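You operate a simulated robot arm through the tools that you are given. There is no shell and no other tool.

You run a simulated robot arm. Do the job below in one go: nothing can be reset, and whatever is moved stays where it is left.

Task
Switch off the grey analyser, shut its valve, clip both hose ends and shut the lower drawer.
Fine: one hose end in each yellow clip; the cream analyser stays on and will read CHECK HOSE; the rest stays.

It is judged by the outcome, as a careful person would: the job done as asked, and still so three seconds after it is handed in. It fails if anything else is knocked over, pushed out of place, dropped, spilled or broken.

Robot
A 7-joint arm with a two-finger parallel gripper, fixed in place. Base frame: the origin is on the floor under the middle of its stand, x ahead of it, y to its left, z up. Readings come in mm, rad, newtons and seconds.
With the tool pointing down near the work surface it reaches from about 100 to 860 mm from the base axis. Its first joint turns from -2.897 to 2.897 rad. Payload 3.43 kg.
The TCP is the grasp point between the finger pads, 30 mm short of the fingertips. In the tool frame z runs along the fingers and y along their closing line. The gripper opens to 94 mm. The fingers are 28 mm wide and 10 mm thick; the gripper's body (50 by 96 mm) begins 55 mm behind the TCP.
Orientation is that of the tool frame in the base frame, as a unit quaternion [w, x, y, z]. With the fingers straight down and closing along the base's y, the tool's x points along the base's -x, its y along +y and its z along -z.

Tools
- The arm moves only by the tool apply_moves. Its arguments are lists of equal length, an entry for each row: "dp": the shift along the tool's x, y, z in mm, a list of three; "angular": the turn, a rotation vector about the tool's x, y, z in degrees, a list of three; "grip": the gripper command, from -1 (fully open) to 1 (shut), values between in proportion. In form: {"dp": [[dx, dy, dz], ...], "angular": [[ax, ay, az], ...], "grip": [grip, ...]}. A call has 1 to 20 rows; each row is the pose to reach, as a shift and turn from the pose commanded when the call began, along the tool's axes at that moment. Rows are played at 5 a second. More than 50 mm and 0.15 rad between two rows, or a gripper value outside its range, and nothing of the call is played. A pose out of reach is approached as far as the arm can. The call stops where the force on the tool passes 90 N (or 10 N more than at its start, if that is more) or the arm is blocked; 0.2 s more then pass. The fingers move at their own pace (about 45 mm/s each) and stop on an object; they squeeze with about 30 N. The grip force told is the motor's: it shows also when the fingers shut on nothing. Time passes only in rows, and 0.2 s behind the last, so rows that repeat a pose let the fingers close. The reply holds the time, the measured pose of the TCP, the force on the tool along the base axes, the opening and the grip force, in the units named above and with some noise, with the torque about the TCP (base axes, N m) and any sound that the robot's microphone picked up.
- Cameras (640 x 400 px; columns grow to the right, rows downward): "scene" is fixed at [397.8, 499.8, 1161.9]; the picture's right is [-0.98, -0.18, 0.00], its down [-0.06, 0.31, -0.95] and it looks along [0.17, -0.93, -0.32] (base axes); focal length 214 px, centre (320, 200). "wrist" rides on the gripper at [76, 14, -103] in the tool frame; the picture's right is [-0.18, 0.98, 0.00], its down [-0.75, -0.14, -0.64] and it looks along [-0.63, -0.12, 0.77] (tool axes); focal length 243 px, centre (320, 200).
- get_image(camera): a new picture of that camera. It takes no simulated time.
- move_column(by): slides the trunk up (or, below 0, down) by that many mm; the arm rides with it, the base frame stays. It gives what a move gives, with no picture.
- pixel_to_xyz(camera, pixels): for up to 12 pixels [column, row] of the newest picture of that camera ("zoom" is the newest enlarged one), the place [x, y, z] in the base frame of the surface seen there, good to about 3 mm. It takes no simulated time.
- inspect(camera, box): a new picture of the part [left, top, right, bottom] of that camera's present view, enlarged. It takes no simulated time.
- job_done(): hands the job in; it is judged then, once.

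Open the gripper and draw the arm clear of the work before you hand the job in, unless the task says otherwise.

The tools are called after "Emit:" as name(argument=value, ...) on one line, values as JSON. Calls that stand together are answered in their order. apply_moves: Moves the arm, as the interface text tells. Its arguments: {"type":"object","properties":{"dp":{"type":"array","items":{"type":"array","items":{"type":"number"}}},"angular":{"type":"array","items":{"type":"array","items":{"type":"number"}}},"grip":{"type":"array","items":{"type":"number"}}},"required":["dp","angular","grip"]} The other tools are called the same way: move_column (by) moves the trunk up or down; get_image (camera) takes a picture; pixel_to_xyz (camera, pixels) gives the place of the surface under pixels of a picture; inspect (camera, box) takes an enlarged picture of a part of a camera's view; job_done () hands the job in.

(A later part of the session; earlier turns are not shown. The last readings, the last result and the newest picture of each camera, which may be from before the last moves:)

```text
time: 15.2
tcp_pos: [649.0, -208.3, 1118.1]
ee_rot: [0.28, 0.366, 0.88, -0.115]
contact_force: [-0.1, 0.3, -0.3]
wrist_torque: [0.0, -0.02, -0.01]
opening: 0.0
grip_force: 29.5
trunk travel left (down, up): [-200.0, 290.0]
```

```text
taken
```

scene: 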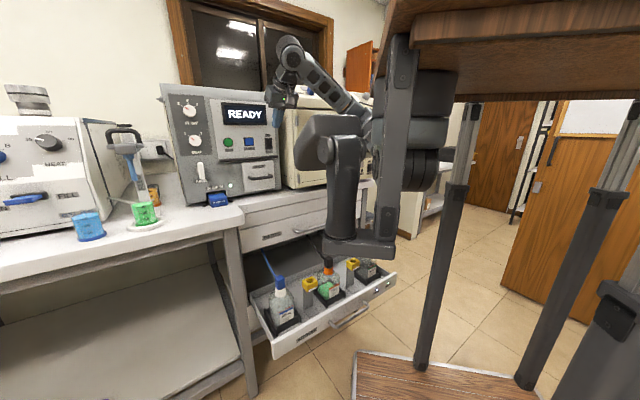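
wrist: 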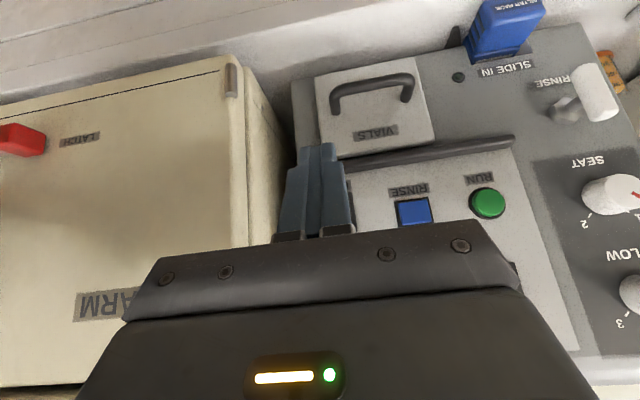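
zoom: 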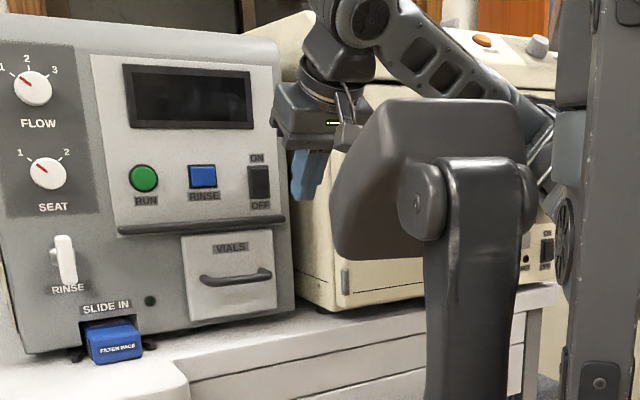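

The analyser is off and the rocker flipped. Next is the white RINSE lever (valve); I check the stand left of it for clearance and re-measure the lever.

Emit:
get_image(camera="scene")

Emit:
pixel_to_xyz(camera="scene", pixels=[[125, 130], [108, 135], [138, 140], [140, 148], [125, 150], [140, 180], [135, 170], [145, 205], [195, 140], [190, 109], [153, 195], [118, 200]])

Emit:
pixel_to_xyz(camera="wrist", pixels=[[600, 85], [600, 105], [590, 80], [612, 90], [565, 108], [560, 103], [615, 195], [635, 195]])

Emit:
inspect(camera="wrist", box=[520, 40, 640, 140])

```text
taken
```

scene: 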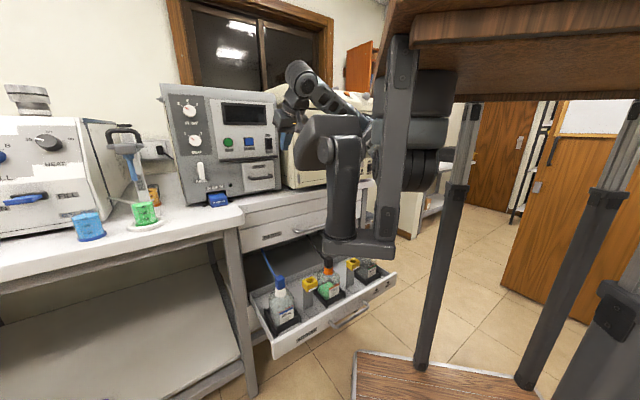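

```text
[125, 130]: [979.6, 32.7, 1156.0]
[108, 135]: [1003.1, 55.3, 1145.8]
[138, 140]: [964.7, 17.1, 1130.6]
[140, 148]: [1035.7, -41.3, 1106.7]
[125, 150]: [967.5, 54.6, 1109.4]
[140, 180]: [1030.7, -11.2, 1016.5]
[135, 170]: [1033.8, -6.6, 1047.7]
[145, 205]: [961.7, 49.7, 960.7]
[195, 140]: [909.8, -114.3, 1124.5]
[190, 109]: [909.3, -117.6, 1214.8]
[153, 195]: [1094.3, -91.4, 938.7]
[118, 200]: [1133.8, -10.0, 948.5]
```

```text
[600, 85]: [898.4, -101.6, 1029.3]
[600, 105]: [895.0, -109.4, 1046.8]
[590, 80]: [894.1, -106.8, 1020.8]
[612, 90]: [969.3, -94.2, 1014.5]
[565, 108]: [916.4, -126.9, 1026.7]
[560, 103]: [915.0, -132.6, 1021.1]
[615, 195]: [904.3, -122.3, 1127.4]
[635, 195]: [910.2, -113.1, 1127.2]
```

```text
4.00 times, centred on (580, 90) of wrist
```

zoom: 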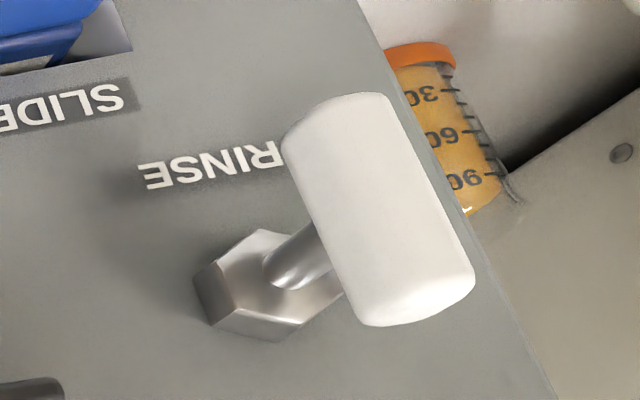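

The lever bar spans z 1002–1059 at s≈−561, with a hex stem behind it; the FEED stand's handle is ~45 mm clear of the planned gripper path. I move sideways to the left side of the lever, staying ~50 mm in front.

Emit:
apply_moves(dp=[[0.1, 35.3, 7.5], [0.2, 70.6, 15], [0.3, 106, 22.5], [0.4, 141.2, 30], [0.4, 176.5, 37.5], [0.5, 212, 45], [0.6, 247, 52.4], [0.7, 282.5, 59.9], [0.7, 282.5, 59.9]], angular=[[0, 0, 0], [0, 0, 0], [0, 0, 0], [0, 0, 0], [0, 0, 0], [0, 0, 0], [0, 0, 0], [0, 0, 0], [0, 0, 0]], grip=[1, 1, 1, 1, 1, 1, 1, 1, 1])

Emit:
get_image(camera="wrist")

Emit:
get_image(camera="scene")

```text
time: 17.2
tcp_pos: [872.9, -32.9, 1070.4]
ee_rot: [0.28, 0.365, 0.88, -0.115]
contact_force: [-0.2, -0.6, 0.1]
wrist_torque: [0.02, -0.03, -0.01]
opening: 0.0
grip_force: 30.0
trunk travel left (down, up): [-200.0, 290.0]
```

```text
taken
```

wrist: 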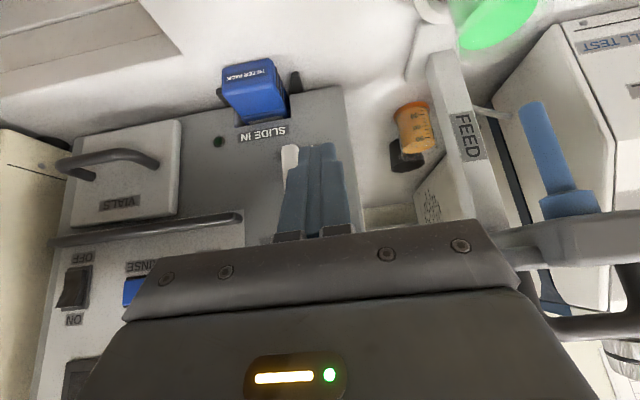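

```text
taken
```

scene: 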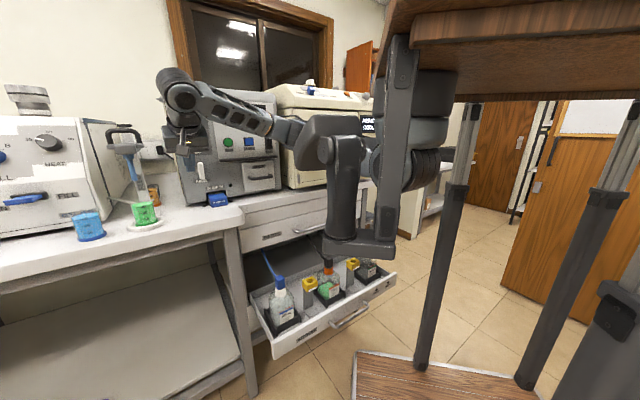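

In place beside the lever. I check the FEED stand's nearest points to the gripper and the lever's exact location from this view before moving in.

Emit:
pixel_to_xyz(camera="wrist", pixels=[[515, 230], [508, 250], [525, 262], [555, 322], [570, 240], [620, 225], [290, 152], [290, 165], [296, 150], [284, 160], [480, 170], [450, 120]])

Emit:
inspect(camera="wrist", box=[240, 110, 380, 250])

Emit:
inspect(camera="scene", box=[150, 60, 260, 210])

```text
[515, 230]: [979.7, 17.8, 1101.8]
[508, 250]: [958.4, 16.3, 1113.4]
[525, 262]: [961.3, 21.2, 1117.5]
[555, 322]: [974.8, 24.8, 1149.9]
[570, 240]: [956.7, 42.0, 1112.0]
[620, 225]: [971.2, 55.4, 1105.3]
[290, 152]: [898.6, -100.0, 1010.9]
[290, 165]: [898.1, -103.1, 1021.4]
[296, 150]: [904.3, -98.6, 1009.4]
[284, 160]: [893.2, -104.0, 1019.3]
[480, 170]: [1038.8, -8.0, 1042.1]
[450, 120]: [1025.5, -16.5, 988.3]
```

```text
2.86 times, centred on (310, 180) of wrist
```

zoom: 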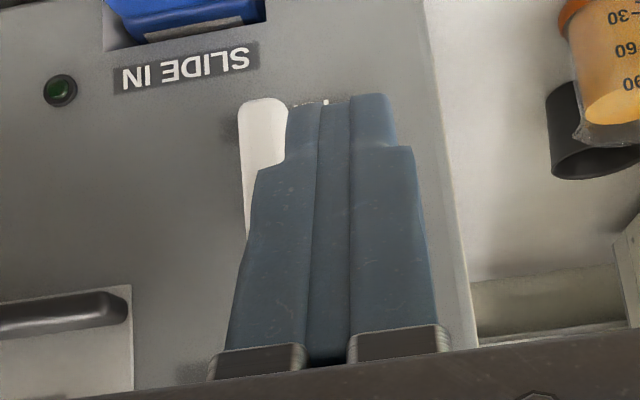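

```text
2.67 times, centred on (205, 135) of scene
```

zoom: 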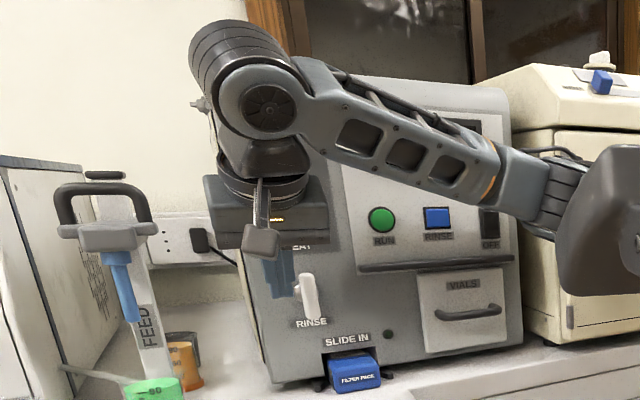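

Clearances are fine (≥50 mm from the FEED stand). Moving straight in 54 mm so the fingertip sits left of the lever's upper end.

Emit:
apply_moves(dp=[[-14.7, 0, 10.3], [-29.5, 0, 20.7], [-43.5, 0, 32], [-43.5, 0, 32]], angular=[[0, 0, 0], [0, 0, 0], [0, 0, 0], [0, 0, 0]], grip=[1, 1, 1, 1])

Emit:
inspect(camera="wrist", box=[220, 60, 420, 260])

Emit:
inspect(camera="scene", box=[170, 110, 240, 200])

```text
time: 18.2
tcp_pos: [913.4, -70.5, 1069.0]
ee_rot: [0.28, 0.366, 0.88, -0.117]
contact_force: [0.2, 1.1, -0.1]
wrist_torque: [-0.01, -0.03, 0.01]
opening: 0.1
grip_force: 30.3
trunk travel left (down, up): [-200.0, 290.0]
```

```text
2.00 times, centred on (320, 160) of wrist
```

zoom: 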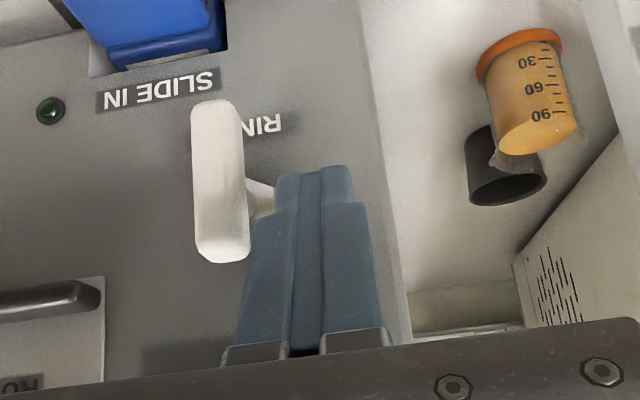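

```text
4.44 times, centred on (205, 155) of scene
```

zoom: 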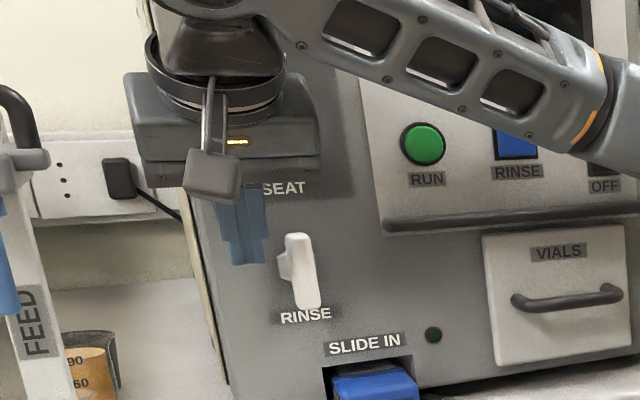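

The fingertip overlaps the lever's upper end, ~15 mm to its left. I'll push right slowly, a small amount first, to test the turning direction.

Emit:
apply_moves(dp=[[0, -8, 0], [0, -14, 0], [0, -18, 0], [0, -22, 0], [0, -25, 0]], angular=[[0, 0, 0], [0, 0, 0], [0, 0, 0], [0, 0, 0], [0, 0, 0]], grip=[1, 1, 1, 1, 1])

Emit:
inspect(camera="wrist", box=[220, 60, 420, 260])

Emit:
inspect(camera="scene", box=[170, 110, 240, 200])

```text
time: 19.4
tcp_pos: [891.7, -87.4, 1069.4]
ee_rot: [0.281, 0.365, 0.88, -0.116]
contact_force: [-2.1, 3.7, 7.5]
wrist_torque: [-0.06, 0.03, -0.03]
opening: 0.0
grip_force: 30.1
trunk travel left (down, up): [-200.0, 290.0]
```

```text
2.00 times, centred on (320, 160) of wrist
```

zoom: 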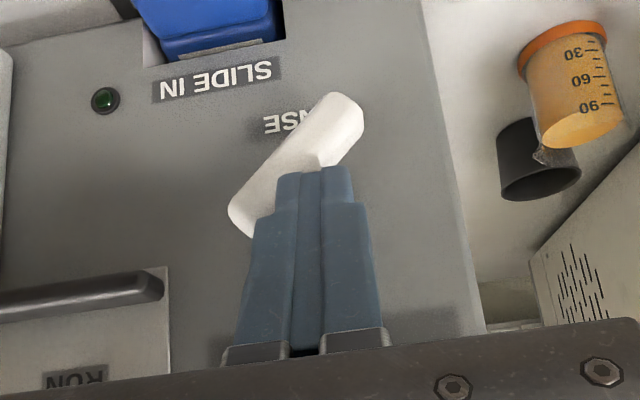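

```text
4.44 times, centred on (205, 155) of scene
```

zoom: 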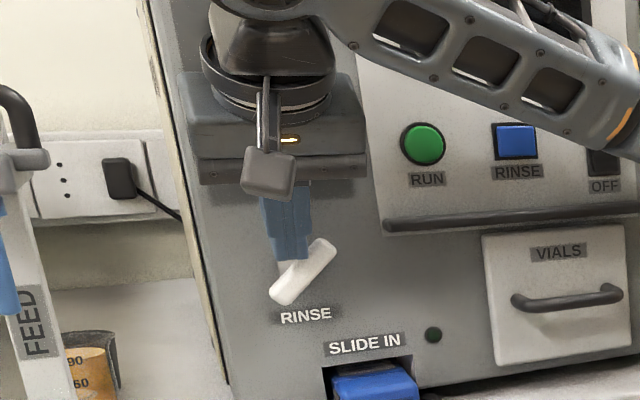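

The lever turned about 50° clockwise with little force. Continuing right, then pressing down to finish the quarter turn.

Emit:
apply_moves(dp=[[0, -6, 0], [0, -12, 0], [0, -18, 0], [0, -23, 0], [1.7, -23, 2.5], [2.9, -23, 4.1], [3.4, -23, 4.9]], angular=[[0, 0, 0], [0, 0, 0], [0, 0, 0], [0, 0, 0], [0, 0, 0], [0, 0, 0], [0, 0, 0]], grip=[1, 1, 1, 1, 1, 1, 1])

Emit:
inspect(camera="wrist", box=[220, 60, 420, 260])

Emit:
inspect(camera="scene", box=[170, 110, 240, 200])

```text
time: 21.0
tcp_pos: [876.6, -101.8, 1064.2]
ee_rot: [0.28, 0.365, 0.88, -0.115]
contact_force: [-4.4, -0.5, 6.7]
wrist_torque: [-0.07, -0.03, -0.02]
opening: 0.1
grip_force: 30.3
trunk travel left (down, up): [-200.0, 290.0]
```

```text
2.00 times, centred on (320, 160) of wrist
```

zoom: 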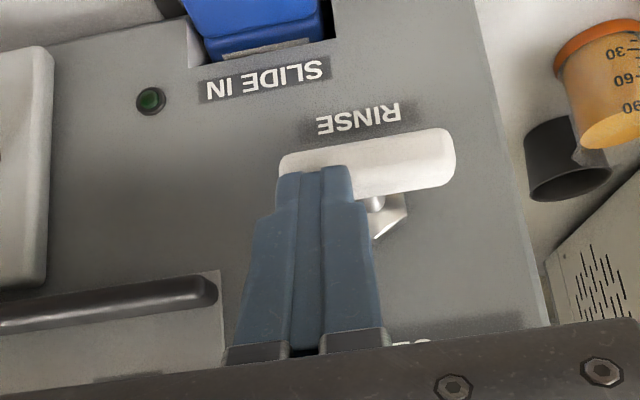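

```text
4.44 times, centred on (205, 155) of scene
```

zoom: 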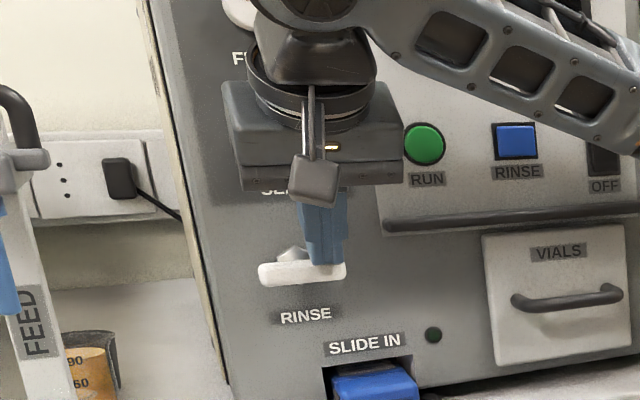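

The lever now looks horizontal. I'll measure its two ends to get the angle.

Emit:
pixel_to_xyz(camera="zoom", pixels=[[265, 273], [275, 273], [285, 272], [295, 272], [305, 272], [340, 271]])

Emit:
get_image(camera="wrist")

Emit:
pixel_to_xyz(camera="wrist", pixels=[[385, 128], [375, 130], [365, 136], [345, 148], [315, 142], [303, 144], [383, 140], [380, 150]])

```text
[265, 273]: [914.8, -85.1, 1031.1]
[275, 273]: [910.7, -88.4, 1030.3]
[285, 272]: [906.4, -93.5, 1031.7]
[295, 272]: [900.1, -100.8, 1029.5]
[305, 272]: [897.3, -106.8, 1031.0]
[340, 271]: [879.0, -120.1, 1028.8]
```

```text
taken
```

wrist: 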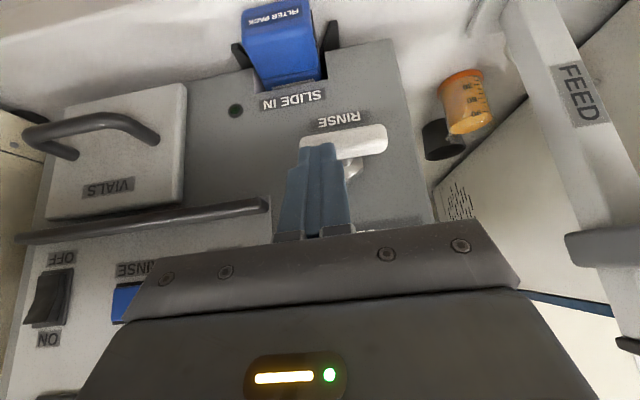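

```text
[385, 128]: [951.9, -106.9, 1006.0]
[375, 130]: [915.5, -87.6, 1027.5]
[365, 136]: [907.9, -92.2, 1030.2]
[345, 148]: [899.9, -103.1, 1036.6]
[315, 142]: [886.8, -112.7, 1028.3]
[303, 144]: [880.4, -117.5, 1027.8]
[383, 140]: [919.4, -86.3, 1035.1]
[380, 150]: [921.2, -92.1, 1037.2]
```

The lever is horizontal within measurement error (ends at z≈1031 and 1029), so the valve is shut. I'll lift slightly and back straight out.

Emit:
apply_moves(dp=[[-3, 0, -5], [-5, 0, -8], [15, 0, -22], [45, 0, -43], [75, 0, -64]], angular=[[0, 0, 0], [0, 0, 0], [0, 0, 0], [0, 0, 0], [0, 0, 0]], grip=[1, 1, 1, 1, 1])

Emit:
inspect(camera="scene", box=[150, 80, 290, 220])

Emit:
get_image(camera="wrist")

```text
time: 22.2
tcp_pos: [807.2, -36.2, 1072.0]
ee_rot: [0.28, 0.366, 0.88, -0.116]
contact_force: [-0.2, -0.6, -0.4]
wrist_torque: [0.0, 0.0, -0.02]
opening: 0.0
grip_force: 30.1
trunk travel left (down, up): [-200.0, 290.0]
```

```text
2.86 times, centred on (220, 150) of scene
```

zoom: 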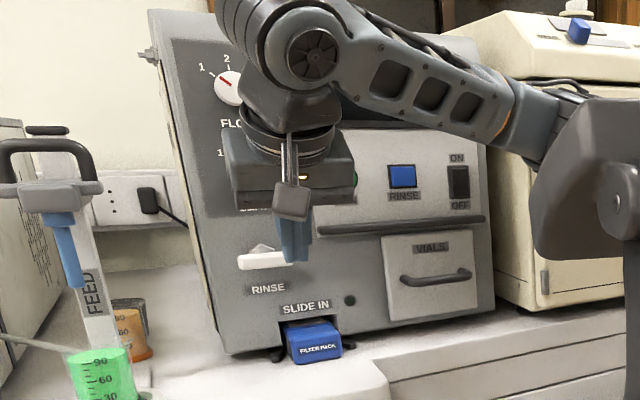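

```text
taken
```

wrist: 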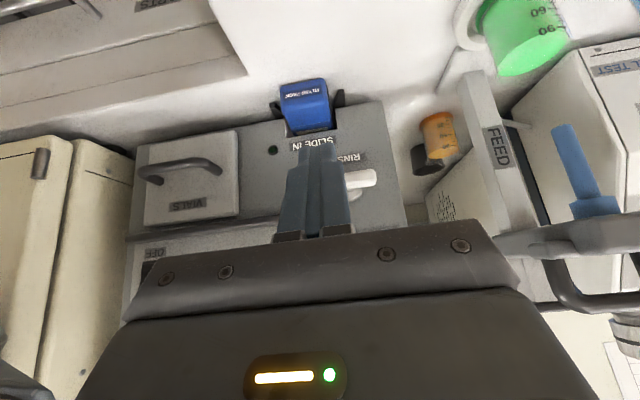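

The valve is shut across (lever at (362,179) in the wrist view). Now I'll bring the tool to straight-down orientation in front of the bench, above the drawer area, opening the gripper partway.

Emit:
apply_moves(dp=[[20, -20.8, 0.6], [40, -41.7, 1.2], [60, -62.5, 1.8], [80, -83.4, 2.5], [100, -104, 3.1], [120.2, -125.1, 3.7], [120.2, -125.1, 3.7]], angular=[[0, 5.8, 0], [0, 11.7, 0], [0, 17.5, 0], [0, 23.3, 0], [0, 29.2, 0], [0, 35, 0], [0, 35, 0]], grip=[0, 0, 0, -0.28, -0.28, -0.28, -0.28])

Emit:
get_image(camera="scene")

Emit:
get_image(camera="wrist")

```text
time: 23.8
tcp_pos: [651.3, -54.8, 998.7]
ee_rot: [0.002, 0.382, 0.924, -0.001]
contact_force: [-0.8, 0.0, -0.4]
wrist_torque: [-0.02, -0.01, 0.01]
opening: 60.3
grip_force: 0.1
trunk travel left (down, up): [-200.0, 290.0]
```

```text
taken
```

scene: 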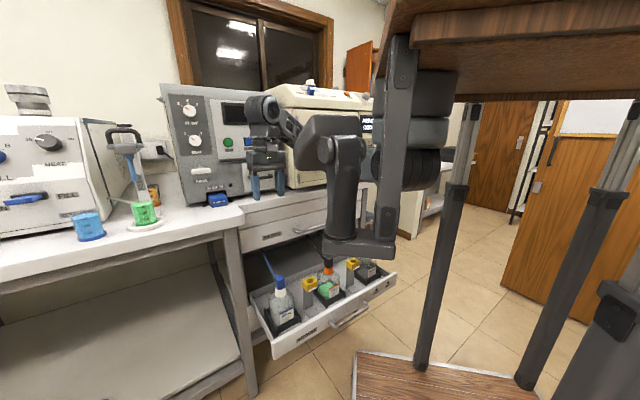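

```text
taken
```

wrist: 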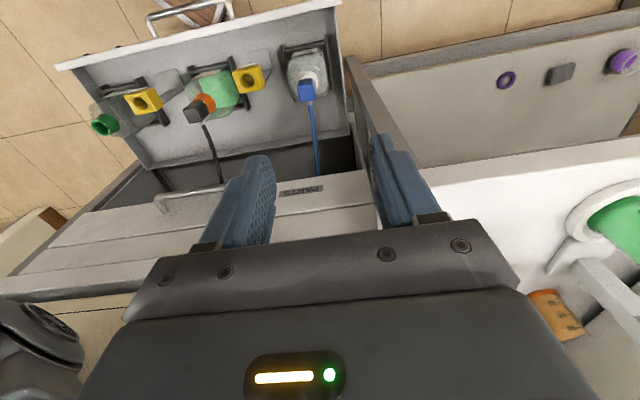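

Excellent view of the drawer. Zooming in to measure the hose ends and clips.

Emit:
inspect(camera="wrist", box=[230, 30, 370, 180])

Emit:
pixel_to_xyz(camera="zoom", pixels=[[370, 145], [355, 150], [385, 140], [372, 165], [215, 100], [210, 130], [240, 120], [375, 120], [380, 100], [388, 230], [200, 90], [180, 130]])

Emit:
inspect(camera="wrist", box=[80, 50, 260, 180])

Emit:
pixel_to_xyz(camera="zoom", pixels=[[235, 150], [225, 180], [250, 180], [410, 210], [385, 225], [440, 200], [420, 225], [80, 260], [60, 270], [440, 160], [590, 90], [600, 110]])

```text
2.67 times, centred on (300, 105) of wrist
```

zoom: 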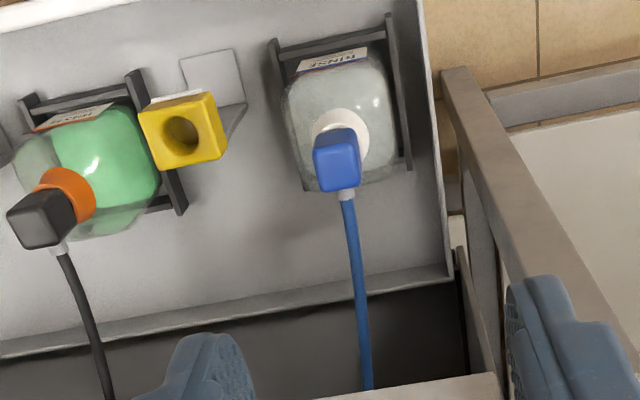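

```text
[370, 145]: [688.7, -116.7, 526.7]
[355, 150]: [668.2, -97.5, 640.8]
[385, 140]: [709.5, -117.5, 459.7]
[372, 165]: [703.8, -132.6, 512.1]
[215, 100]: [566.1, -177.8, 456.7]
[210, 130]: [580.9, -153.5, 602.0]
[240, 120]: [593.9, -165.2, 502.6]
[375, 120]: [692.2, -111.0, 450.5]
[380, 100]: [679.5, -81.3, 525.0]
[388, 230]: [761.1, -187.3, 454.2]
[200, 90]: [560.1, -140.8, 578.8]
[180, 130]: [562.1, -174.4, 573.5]
```

```text
3.08 times, centred on (170, 115) of wrist
```

zoom: 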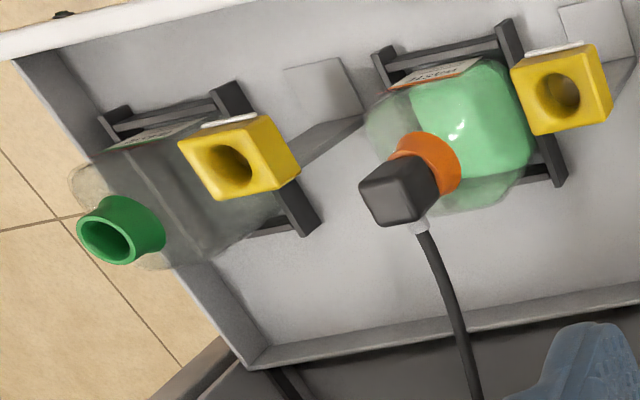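

```text
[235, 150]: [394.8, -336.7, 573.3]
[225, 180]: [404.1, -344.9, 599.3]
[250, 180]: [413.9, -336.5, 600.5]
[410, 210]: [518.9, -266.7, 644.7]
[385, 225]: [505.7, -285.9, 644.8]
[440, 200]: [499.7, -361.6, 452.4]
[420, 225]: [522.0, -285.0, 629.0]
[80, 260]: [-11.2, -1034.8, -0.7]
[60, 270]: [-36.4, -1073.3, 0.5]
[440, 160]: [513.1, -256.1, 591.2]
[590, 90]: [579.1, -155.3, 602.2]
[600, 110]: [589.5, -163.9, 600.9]
```

Block tops are at z≈641–645 and the clip tops at z≈601. I need finer positions of the blue block's top face, so I zoom further.

Emit:
inspect(camera="wrist", box=[285, 65, 335, 115])

Emit:
pixel_to_xyz(camera="zoom", pixels=[[260, 190], [300, 180], [250, 220], [300, 220], [270, 250], [310, 245], [240, 170], [320, 200], [280, 215], [280, 130]])

Emit:
inspect(camera="wrist", box=[225, 55, 275, 105])

Emit:
pixel_to_xyz(camera="zoom", pixels=[[200, 160], [330, 130], [220, 260], [360, 220], [270, 200], [190, 190], [300, 255], [370, 180], [290, 140], [250, 120]])

```text
8.00 times, centred on (310, 90) of wrist
```

zoom: 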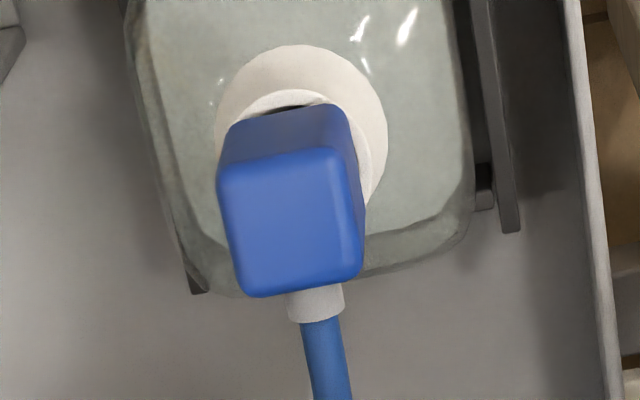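

```text
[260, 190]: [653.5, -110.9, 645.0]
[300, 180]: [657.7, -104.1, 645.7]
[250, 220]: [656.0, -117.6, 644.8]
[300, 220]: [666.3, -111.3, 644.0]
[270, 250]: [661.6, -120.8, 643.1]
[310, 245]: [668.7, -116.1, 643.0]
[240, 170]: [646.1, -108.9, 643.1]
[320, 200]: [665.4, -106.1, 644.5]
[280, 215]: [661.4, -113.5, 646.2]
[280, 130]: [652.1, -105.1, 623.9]
```

```text
8.00 times, centred on (250, 80) of wrist
```

zoom: 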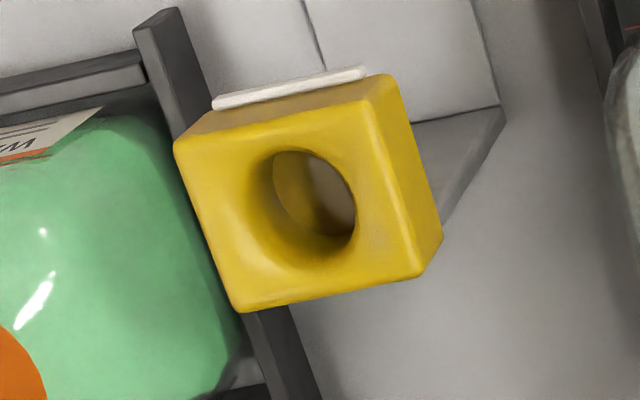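

```text
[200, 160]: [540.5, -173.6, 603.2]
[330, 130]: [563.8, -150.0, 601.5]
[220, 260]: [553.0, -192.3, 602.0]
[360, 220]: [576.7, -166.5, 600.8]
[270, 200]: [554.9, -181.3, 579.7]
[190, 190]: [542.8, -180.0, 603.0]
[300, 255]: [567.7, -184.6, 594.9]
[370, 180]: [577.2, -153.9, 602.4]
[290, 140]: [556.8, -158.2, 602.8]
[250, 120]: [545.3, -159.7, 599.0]
```

Blue block centre ≈ (664,−112.5,645), about 27 mm wide; clip-1 hole centre ≈ (564.4,−171,602). Let me measure the bottle collar, the black block and clip 2 the same way.

Emit:
inspect(camera="wrist", box=[285, 65, 335, 115])

Emit:
pixel_to_xyz(camera="zoom", pixels=[[225, 110], [380, 110], [300, 50], [250, 70], [360, 70], [270, 95], [370, 150], [372, 185], [300, 300], [330, 300], [325, 340], [335, 380]])

Emit:
inspect(camera="wrist", box=[175, 75, 225, 135])

Emit:
pixel_to_xyz(camera="zoom", pixels=[[200, 200], [150, 200], [250, 200], [180, 240], [230, 250], [200, 150], [180, 170], [260, 160], [330, 150], [270, 100], [300, 200], [240, 290]])

Emit:
inspect(camera="wrist", box=[120, 75, 175, 125])

Emit:
pixel_to_xyz(camera="zoom", pixels=[[180, 150], [330, 130], [230, 260], [380, 220], [200, 200], [350, 240], [260, 130], [300, 270], [150, 160], [370, 170]])

```text
8.00 times, centred on (310, 90) of wrist
```

zoom: 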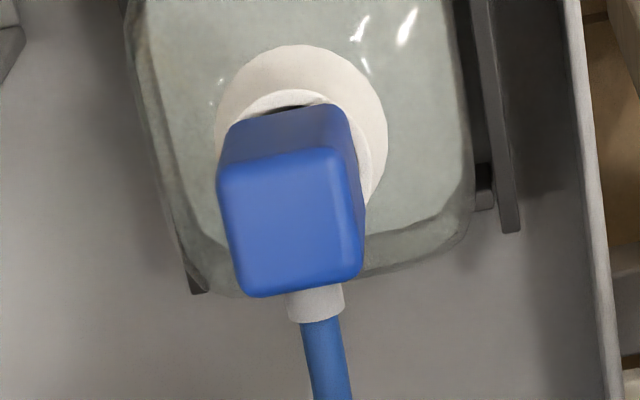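

```text
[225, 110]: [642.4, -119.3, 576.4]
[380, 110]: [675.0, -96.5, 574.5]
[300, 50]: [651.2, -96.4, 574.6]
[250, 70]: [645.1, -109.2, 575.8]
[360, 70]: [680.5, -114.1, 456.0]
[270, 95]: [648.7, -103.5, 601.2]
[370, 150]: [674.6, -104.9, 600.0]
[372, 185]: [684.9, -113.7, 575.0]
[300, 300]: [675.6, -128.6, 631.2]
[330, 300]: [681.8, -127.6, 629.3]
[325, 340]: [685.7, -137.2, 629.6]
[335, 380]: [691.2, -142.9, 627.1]
```

```text
6.67 times, centred on (200, 105) of wrist
```

zoom: 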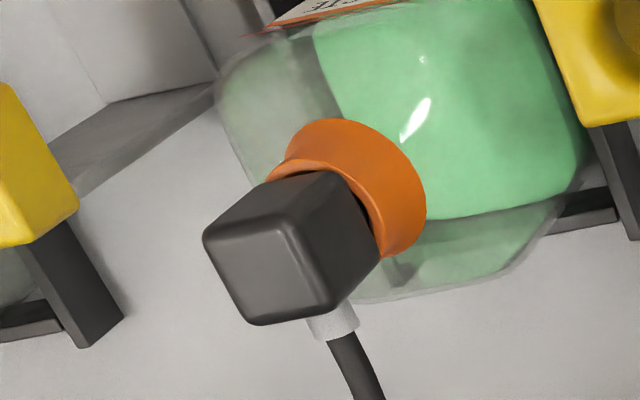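

```text
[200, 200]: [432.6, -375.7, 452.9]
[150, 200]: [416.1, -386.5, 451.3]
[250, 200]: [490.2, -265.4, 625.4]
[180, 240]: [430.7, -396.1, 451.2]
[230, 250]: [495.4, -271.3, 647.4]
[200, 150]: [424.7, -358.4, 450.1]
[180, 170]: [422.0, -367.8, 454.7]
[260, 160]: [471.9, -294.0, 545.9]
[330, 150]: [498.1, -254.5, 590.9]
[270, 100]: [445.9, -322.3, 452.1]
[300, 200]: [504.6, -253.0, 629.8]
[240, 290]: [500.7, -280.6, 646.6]
```

```text
8.00 times, centred on (148, 100) of wrist
```

zoom: 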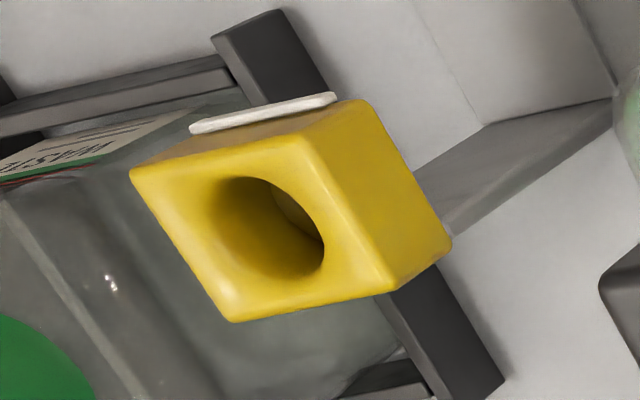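

```text
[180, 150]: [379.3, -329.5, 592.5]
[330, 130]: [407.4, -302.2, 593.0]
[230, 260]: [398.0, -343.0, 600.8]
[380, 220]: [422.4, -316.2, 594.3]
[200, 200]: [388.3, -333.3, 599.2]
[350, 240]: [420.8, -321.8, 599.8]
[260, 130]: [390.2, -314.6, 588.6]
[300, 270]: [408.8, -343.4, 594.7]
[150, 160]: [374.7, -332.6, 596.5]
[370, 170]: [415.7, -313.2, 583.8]
```

I have good coordinates: blue block (664,−112,645), black block (506,−269,645), clip 1 (564,−171,602), clip 2 (404,−331,600). Now lowering the trunk 150 mm to bring the arm to drawer height.

Emit:
move_column(by=-150)

Emit:
get_image(camera="scene")

Emit:
get_image(camera="wrist")

```text
time: 25.6
tcp_pos: [651.9, -53.2, 849.5]
ee_rot: [0.003, 0.383, 0.924, -0.001]
contact_force: [-0.4, 0.3, 0.1]
wrist_torque: [0.01, -0.04, -0.01]
opening: 60.1
grip_force: 0.1
trunk travel left (down, up): [-50.0, 440.0]
```

```text
taken
```

scene: 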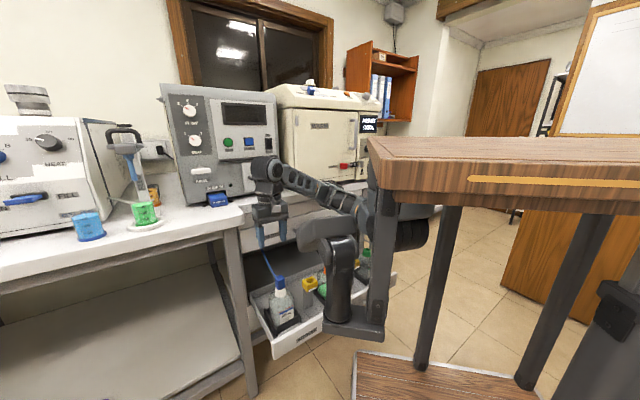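

```text
taken
```

wrist: 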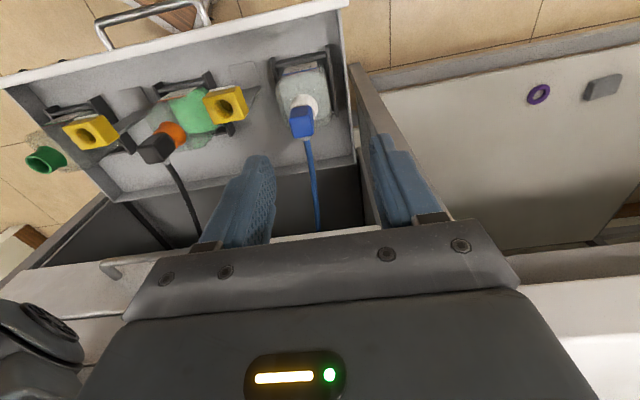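

The tool is above the drawer. Checking the table leg's position right of the blue block, (365,100) in the wrist view, for gripper clearance.

Emit:
pixel_to_xyz(camera="wrist", pixels=[[360, 80], [368, 110], [375, 130], [450, 60], [450, 95], [600, 40], [340, 60], [350, 140], [303, 122], [302, 132], [308, 108], [300, 240]])

Emit:
inspect(camera="wrist", box=[270, 70, 340, 150])

Emit:
inspect(camera="scene", box=[220, 140, 420, 340])

```text
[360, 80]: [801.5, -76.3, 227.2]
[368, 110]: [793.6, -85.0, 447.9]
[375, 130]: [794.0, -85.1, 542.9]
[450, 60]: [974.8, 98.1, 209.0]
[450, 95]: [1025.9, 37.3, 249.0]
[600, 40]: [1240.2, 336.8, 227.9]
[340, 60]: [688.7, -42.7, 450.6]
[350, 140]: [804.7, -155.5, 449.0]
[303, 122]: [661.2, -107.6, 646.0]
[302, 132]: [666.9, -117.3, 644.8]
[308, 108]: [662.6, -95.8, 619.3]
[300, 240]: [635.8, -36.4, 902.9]
```

```text
5.00 times, centred on (305, 110) of wrist
```

zoom: 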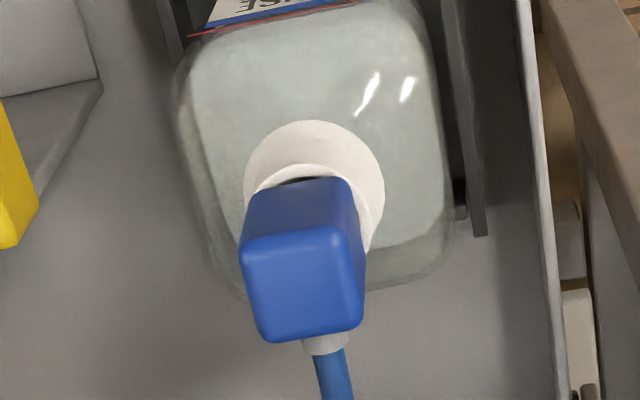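

```text
2.00 times, centred on (320, 240) of scene
```

zoom: 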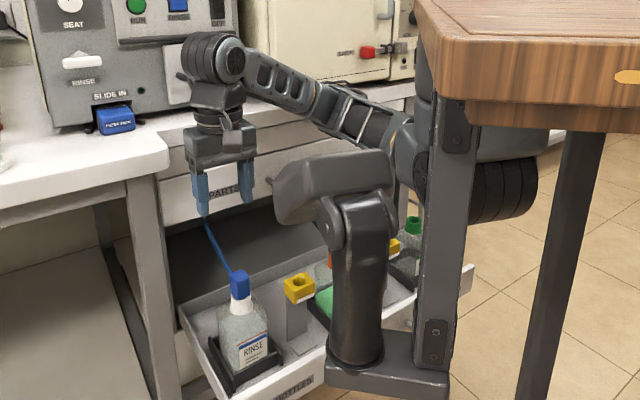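

Leg is 60 mm clear. I also check the white table's right-hand corner position relative to where the wrist will come down.

Emit:
pixel_to_xyz(camera="scene", pixels=[[238, 208], [242, 213], [243, 218], [235, 222], [220, 226], [244, 208], [232, 205], [267, 165], [270, 195], [262, 230]])

Emit:
inspect(camera="scene", box=[200, 150, 300, 250])

```text
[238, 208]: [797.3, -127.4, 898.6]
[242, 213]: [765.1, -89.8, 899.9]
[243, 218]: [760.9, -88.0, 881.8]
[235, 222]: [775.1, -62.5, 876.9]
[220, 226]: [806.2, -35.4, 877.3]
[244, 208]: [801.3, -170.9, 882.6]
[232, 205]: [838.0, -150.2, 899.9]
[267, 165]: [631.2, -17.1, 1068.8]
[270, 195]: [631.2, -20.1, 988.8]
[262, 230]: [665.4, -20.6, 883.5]
```

```text
4.00 times, centred on (250, 200) of scene
```

zoom: 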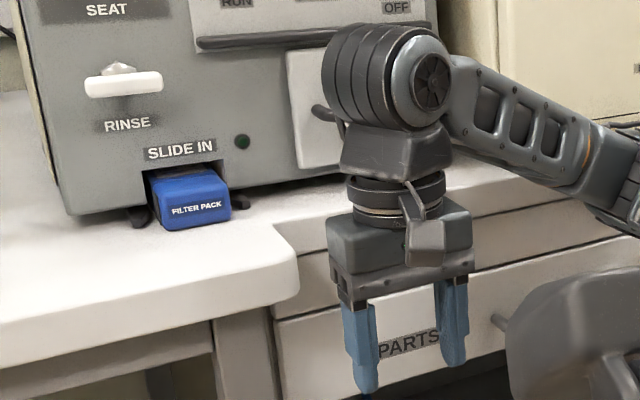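

Clearances are all right (wrist axis ~100 mm from the table corner). Moving to directly above the blue hose end.

Emit:
apply_moves(dp=[[-20, -13, 20], [-40, -26, 45], [-50.1, -33, 80], [-50.1, -33, 110], [-50.1, -33, 134.5], [-50.1, -33, 134.5]], angular=[[0, 0, 0], [0, 0, 0], [0, 0, 0], [0, 0, 0], [0, 0, 0], [0, 0, 0]], grip=[-0.28, -0.28, -0.28, -0.28, -0.28, -0.28])

Emit:
get_image(camera="wrist")

Emit:
get_image(camera="scene")

```text
time: 27.0
tcp_pos: [663.0, -113.2, 712.2]
ee_rot: [0.002, 0.384, 0.923, -0.001]
contact_force: [0.3, -0.8, -0.2]
wrist_torque: [0.02, 0.01, -0.02]
opening: 60.0
grip_force: 0.1
trunk travel left (down, up): [-50.0, 440.0]
```

```text
taken
```

wrist: 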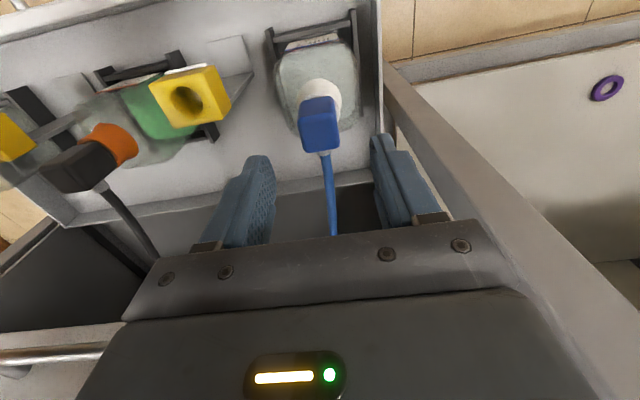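

```text
taken
```

scene: 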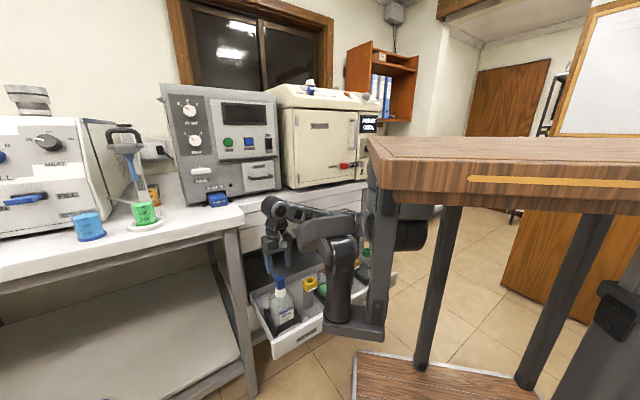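

The blue block sits between the fingers in view at (319,125). I re-measure its top face from here before descending.

Emit:
inspect(camera="wrist", box=[280, 70, 360, 170])

Emit:
pixel_to_xyz(camera="zoom", pixels=[[295, 230], [345, 225], [300, 295], [360, 290], [325, 260], [310, 180], [335, 320], [340, 350], [290, 250], [365, 255]])

```text
4.00 times, centred on (320, 120) of wrist
```

zoom: 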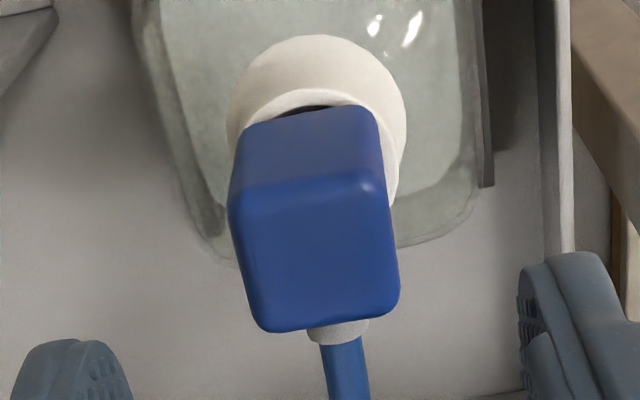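

```text
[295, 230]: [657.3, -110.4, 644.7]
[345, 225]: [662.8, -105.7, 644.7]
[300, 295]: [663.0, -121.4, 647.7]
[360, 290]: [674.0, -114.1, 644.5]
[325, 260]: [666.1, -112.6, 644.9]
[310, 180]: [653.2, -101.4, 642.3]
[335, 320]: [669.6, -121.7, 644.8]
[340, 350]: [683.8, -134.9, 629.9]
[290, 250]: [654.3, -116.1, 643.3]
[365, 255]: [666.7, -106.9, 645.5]
```

The block is centred under the TCP within 1–2 mm. Descending to grip height (tips just above the bottle rim) and closing.

Emit:
apply_moves(dp=[[0, 0, 25], [0, 0, 50], [0, 0, 65], [0, 0, 74], [0, 0, 74], [0, 0, 74], [0, 0, 74], [0, 0, 74]], angular=[[0, 0, 0], [0, 0, 0], [0, 0, 0], [0, 0, 0], [0, 0, 0], [0, 0, 0], [0, 0, 0], [0, 0, 0]], grip=[-0.28, -0.28, -0.28, -0.28, 1, 1, 1, 1])

Emit:
get_image(camera="wrist")

Emit:
inspect(camera="scene", box=[230, 190, 400, 340])

```text
time: 28.8
tcp_pos: [663.1, -113.6, 641.1]
ee_rot: [0.003, 0.384, 0.923, -0.001]
contact_force: [0.3, -0.5, -0.1]
wrist_torque: [0.0, 0.0, -0.02]
opening: 33.4
grip_force: 29.7
trunk travel left (down, up): [-50.0, 440.0]
```

```text
taken
```

wrist: 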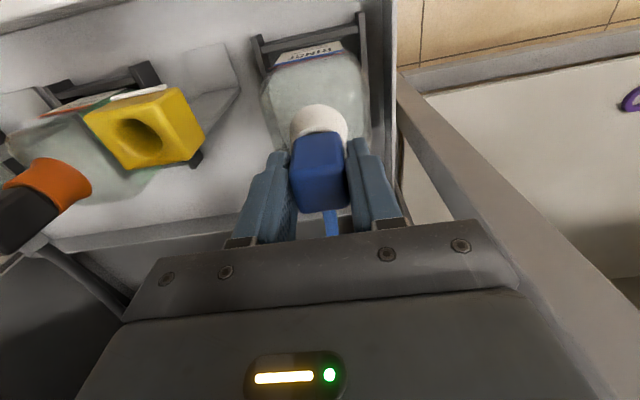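

```text
2.67 times, centred on (315, 265) of scene
```

zoom: 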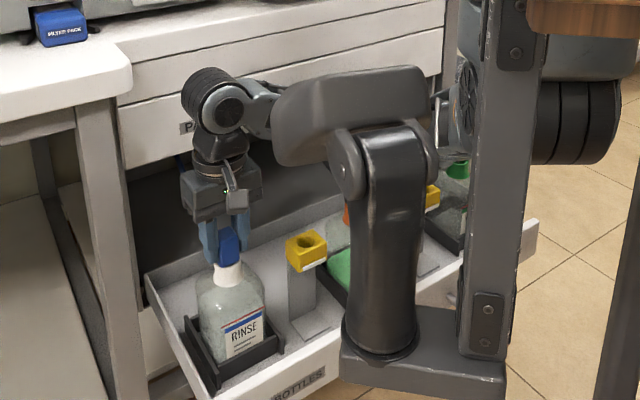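

Gripped (opening 33.4 mm, 29.7 N). Lifting slowly, first 40 mm, to check the bottle stays put.

Emit:
apply_moves(dp=[[0, 0, -8], [0, 0, -16], [0, 0, -24], [0, 0, -32], [0, 0, -40]], angular=[[0, 0, 0], [0, 0, 0], [0, 0, 0], [0, 0, 0], [0, 0, 0]], grip=[1, 1, 1, 1, 1])

Emit:
get_image(camera="wrist")

Emit:
inspect(camera="scene", box=[230, 190, 400, 340])

```text
time: 30.0
tcp_pos: [663.1, -114.0, 679.8]
ee_rot: [0.002, 0.383, 0.924, -0.001]
contact_force: [0.8, -0.1, -0.5]
wrist_torque: [0.0, 0.0, 0.0]
opening: 33.5
grip_force: 29.9
trunk travel left (down, up): [-50.0, 440.0]
```

```text
taken
```

wrist: 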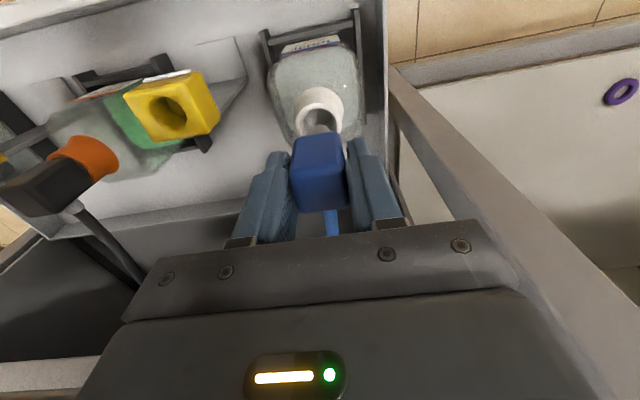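

```text
2.67 times, centred on (315, 265) of scene
```

zoom: 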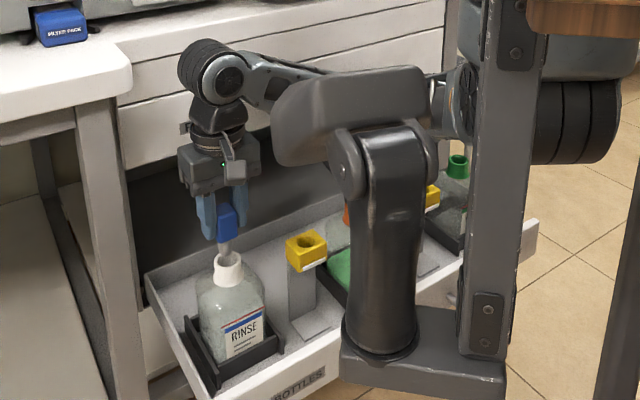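

The bottle stayed and the nozzle is almost out. Lifting further to fully clear.

Emit:
apply_moves(dp=[[0, 0, -15], [0, 0, -30], [0, 0, -45], [0, 0, -45]], angular=[[0, 0, 0], [0, 0, 0], [0, 0, 0], [0, 0, 0]], grip=[1, 1, 1, 1])

Emit:
get_image(camera="wrist")

Emit:
inspect(camera="scene", box=[250, 220, 330, 300])

```text
time: 31.0
tcp_pos: [664.1, -112.4, 726.0]
ee_rot: [0.002, 0.384, 0.924, -0.001]
contact_force: [0.2, 0.1, -1.3]
wrist_torque: [0.04, -0.01, 0.0]
opening: 33.7
grip_force: 29.8
trunk travel left (down, up): [-50.0, 440.0]
```

```text
taken
```

wrist: 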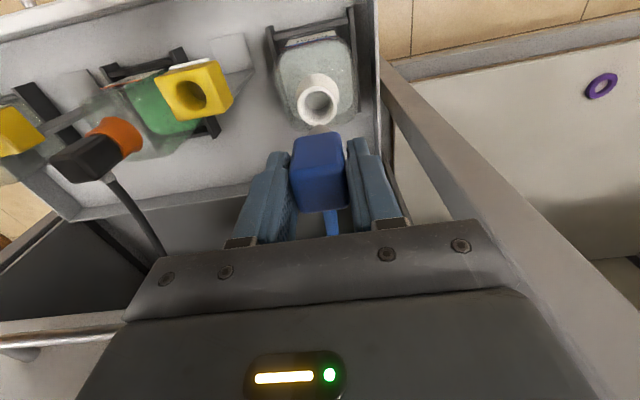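

```text
5.00 times, centred on (290, 260) of scene
```

zoom: 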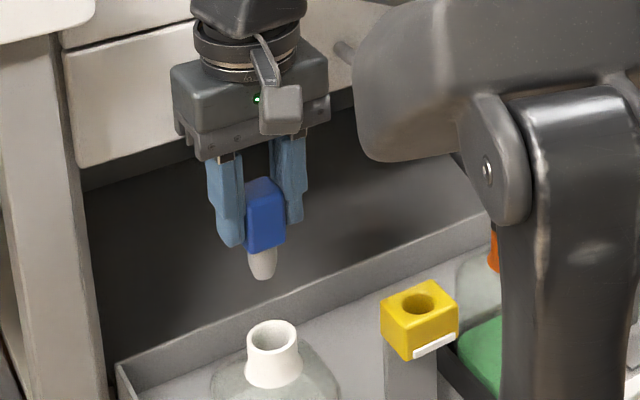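

Nozzle fully clear: a short ~28 mm taper under the block. I measure the bottle mouth (the nozzle's prior axis relative to the TCP) and clip 1 hole from this view.

Emit:
inspect(camera="wrist", box=[285, 60, 355, 130])

Emit:
pixel_to_xyz(camera="zoom", pixels=[[240, 240], [380, 250], [310, 190], [312, 310], [255, 200], [370, 205], [265, 290], [365, 295]])

Emit:
inspect(camera="wrist", box=[145, 50, 245, 130])

Emit:
pixel_to_xyz(camera="zoom", pixels=[[100, 170], [330, 130], [190, 320], [390, 250], [160, 250], [300, 300], [240, 170], [360, 200], [250, 250], [170, 200]])

```text
5.71 times, centred on (320, 95) of wrist
```

zoom: 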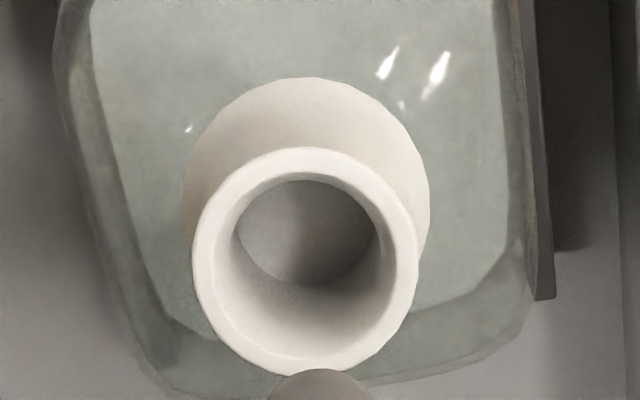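

```text
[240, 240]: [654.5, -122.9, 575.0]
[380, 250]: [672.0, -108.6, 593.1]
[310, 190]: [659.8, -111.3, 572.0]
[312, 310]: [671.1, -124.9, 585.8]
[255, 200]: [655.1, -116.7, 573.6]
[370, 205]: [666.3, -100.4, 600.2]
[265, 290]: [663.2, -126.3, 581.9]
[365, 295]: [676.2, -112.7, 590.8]
```

```text
5.00 times, centred on (195, 90) of wrist
```

zoom: 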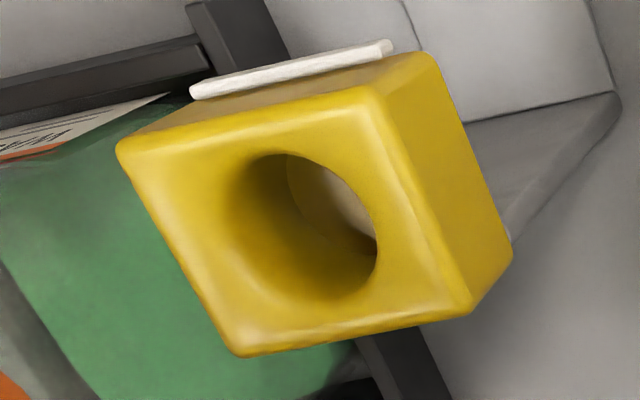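

```text
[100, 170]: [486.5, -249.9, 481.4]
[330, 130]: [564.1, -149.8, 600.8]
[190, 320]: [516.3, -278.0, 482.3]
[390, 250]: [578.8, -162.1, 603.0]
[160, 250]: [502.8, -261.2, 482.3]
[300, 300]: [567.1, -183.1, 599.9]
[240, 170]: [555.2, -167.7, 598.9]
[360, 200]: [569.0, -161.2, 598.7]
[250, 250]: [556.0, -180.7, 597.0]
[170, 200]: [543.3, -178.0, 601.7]
```

I query rim points precisely to get the mouth's centre, and the clip's top-face corner points.

Emit:
inspect(camera="wrist", box=[285, 60, 355, 130])

Emit:
pixel_to_xyz(camera="zoom", pixels=[[203, 260], [407, 265], [300, 158], [220, 200], [385, 200], [225, 330], [385, 330], [285, 364]])

Emit:
inspect(camera="wrist", box=[145, 50, 245, 130])

Emit:
pixel_to_xyz(camera="zoom", pixels=[[130, 155], [370, 100], [455, 305], [245, 345], [255, 125], [185, 250], [350, 325], [415, 200]])

```text
5.71 times, centred on (320, 95) of wrist
```

zoom: 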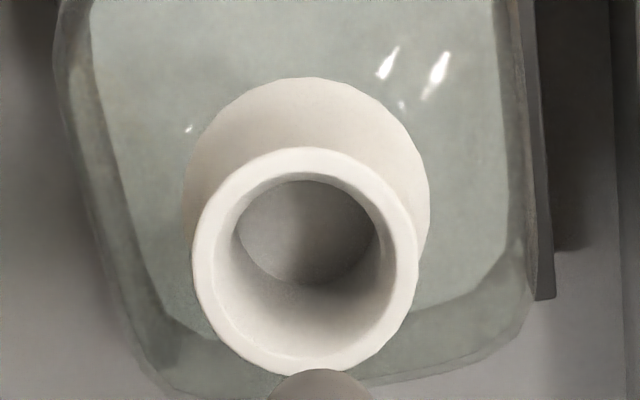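

```text
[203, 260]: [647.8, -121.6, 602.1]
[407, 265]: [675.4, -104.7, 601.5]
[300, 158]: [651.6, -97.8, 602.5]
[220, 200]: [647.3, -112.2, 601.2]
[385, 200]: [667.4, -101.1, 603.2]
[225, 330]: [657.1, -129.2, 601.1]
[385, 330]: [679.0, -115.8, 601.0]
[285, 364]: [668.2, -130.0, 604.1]
```

```text
5.00 times, centred on (195, 90) of wrist
```

zoom: 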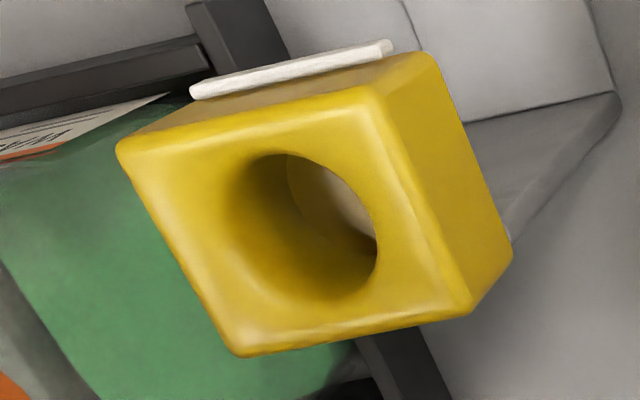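

```text
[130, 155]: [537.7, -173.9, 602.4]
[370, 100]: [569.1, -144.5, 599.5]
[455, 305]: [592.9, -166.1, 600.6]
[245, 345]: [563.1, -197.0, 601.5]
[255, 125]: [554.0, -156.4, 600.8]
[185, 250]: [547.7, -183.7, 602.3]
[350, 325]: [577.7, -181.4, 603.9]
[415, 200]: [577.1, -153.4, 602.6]
```

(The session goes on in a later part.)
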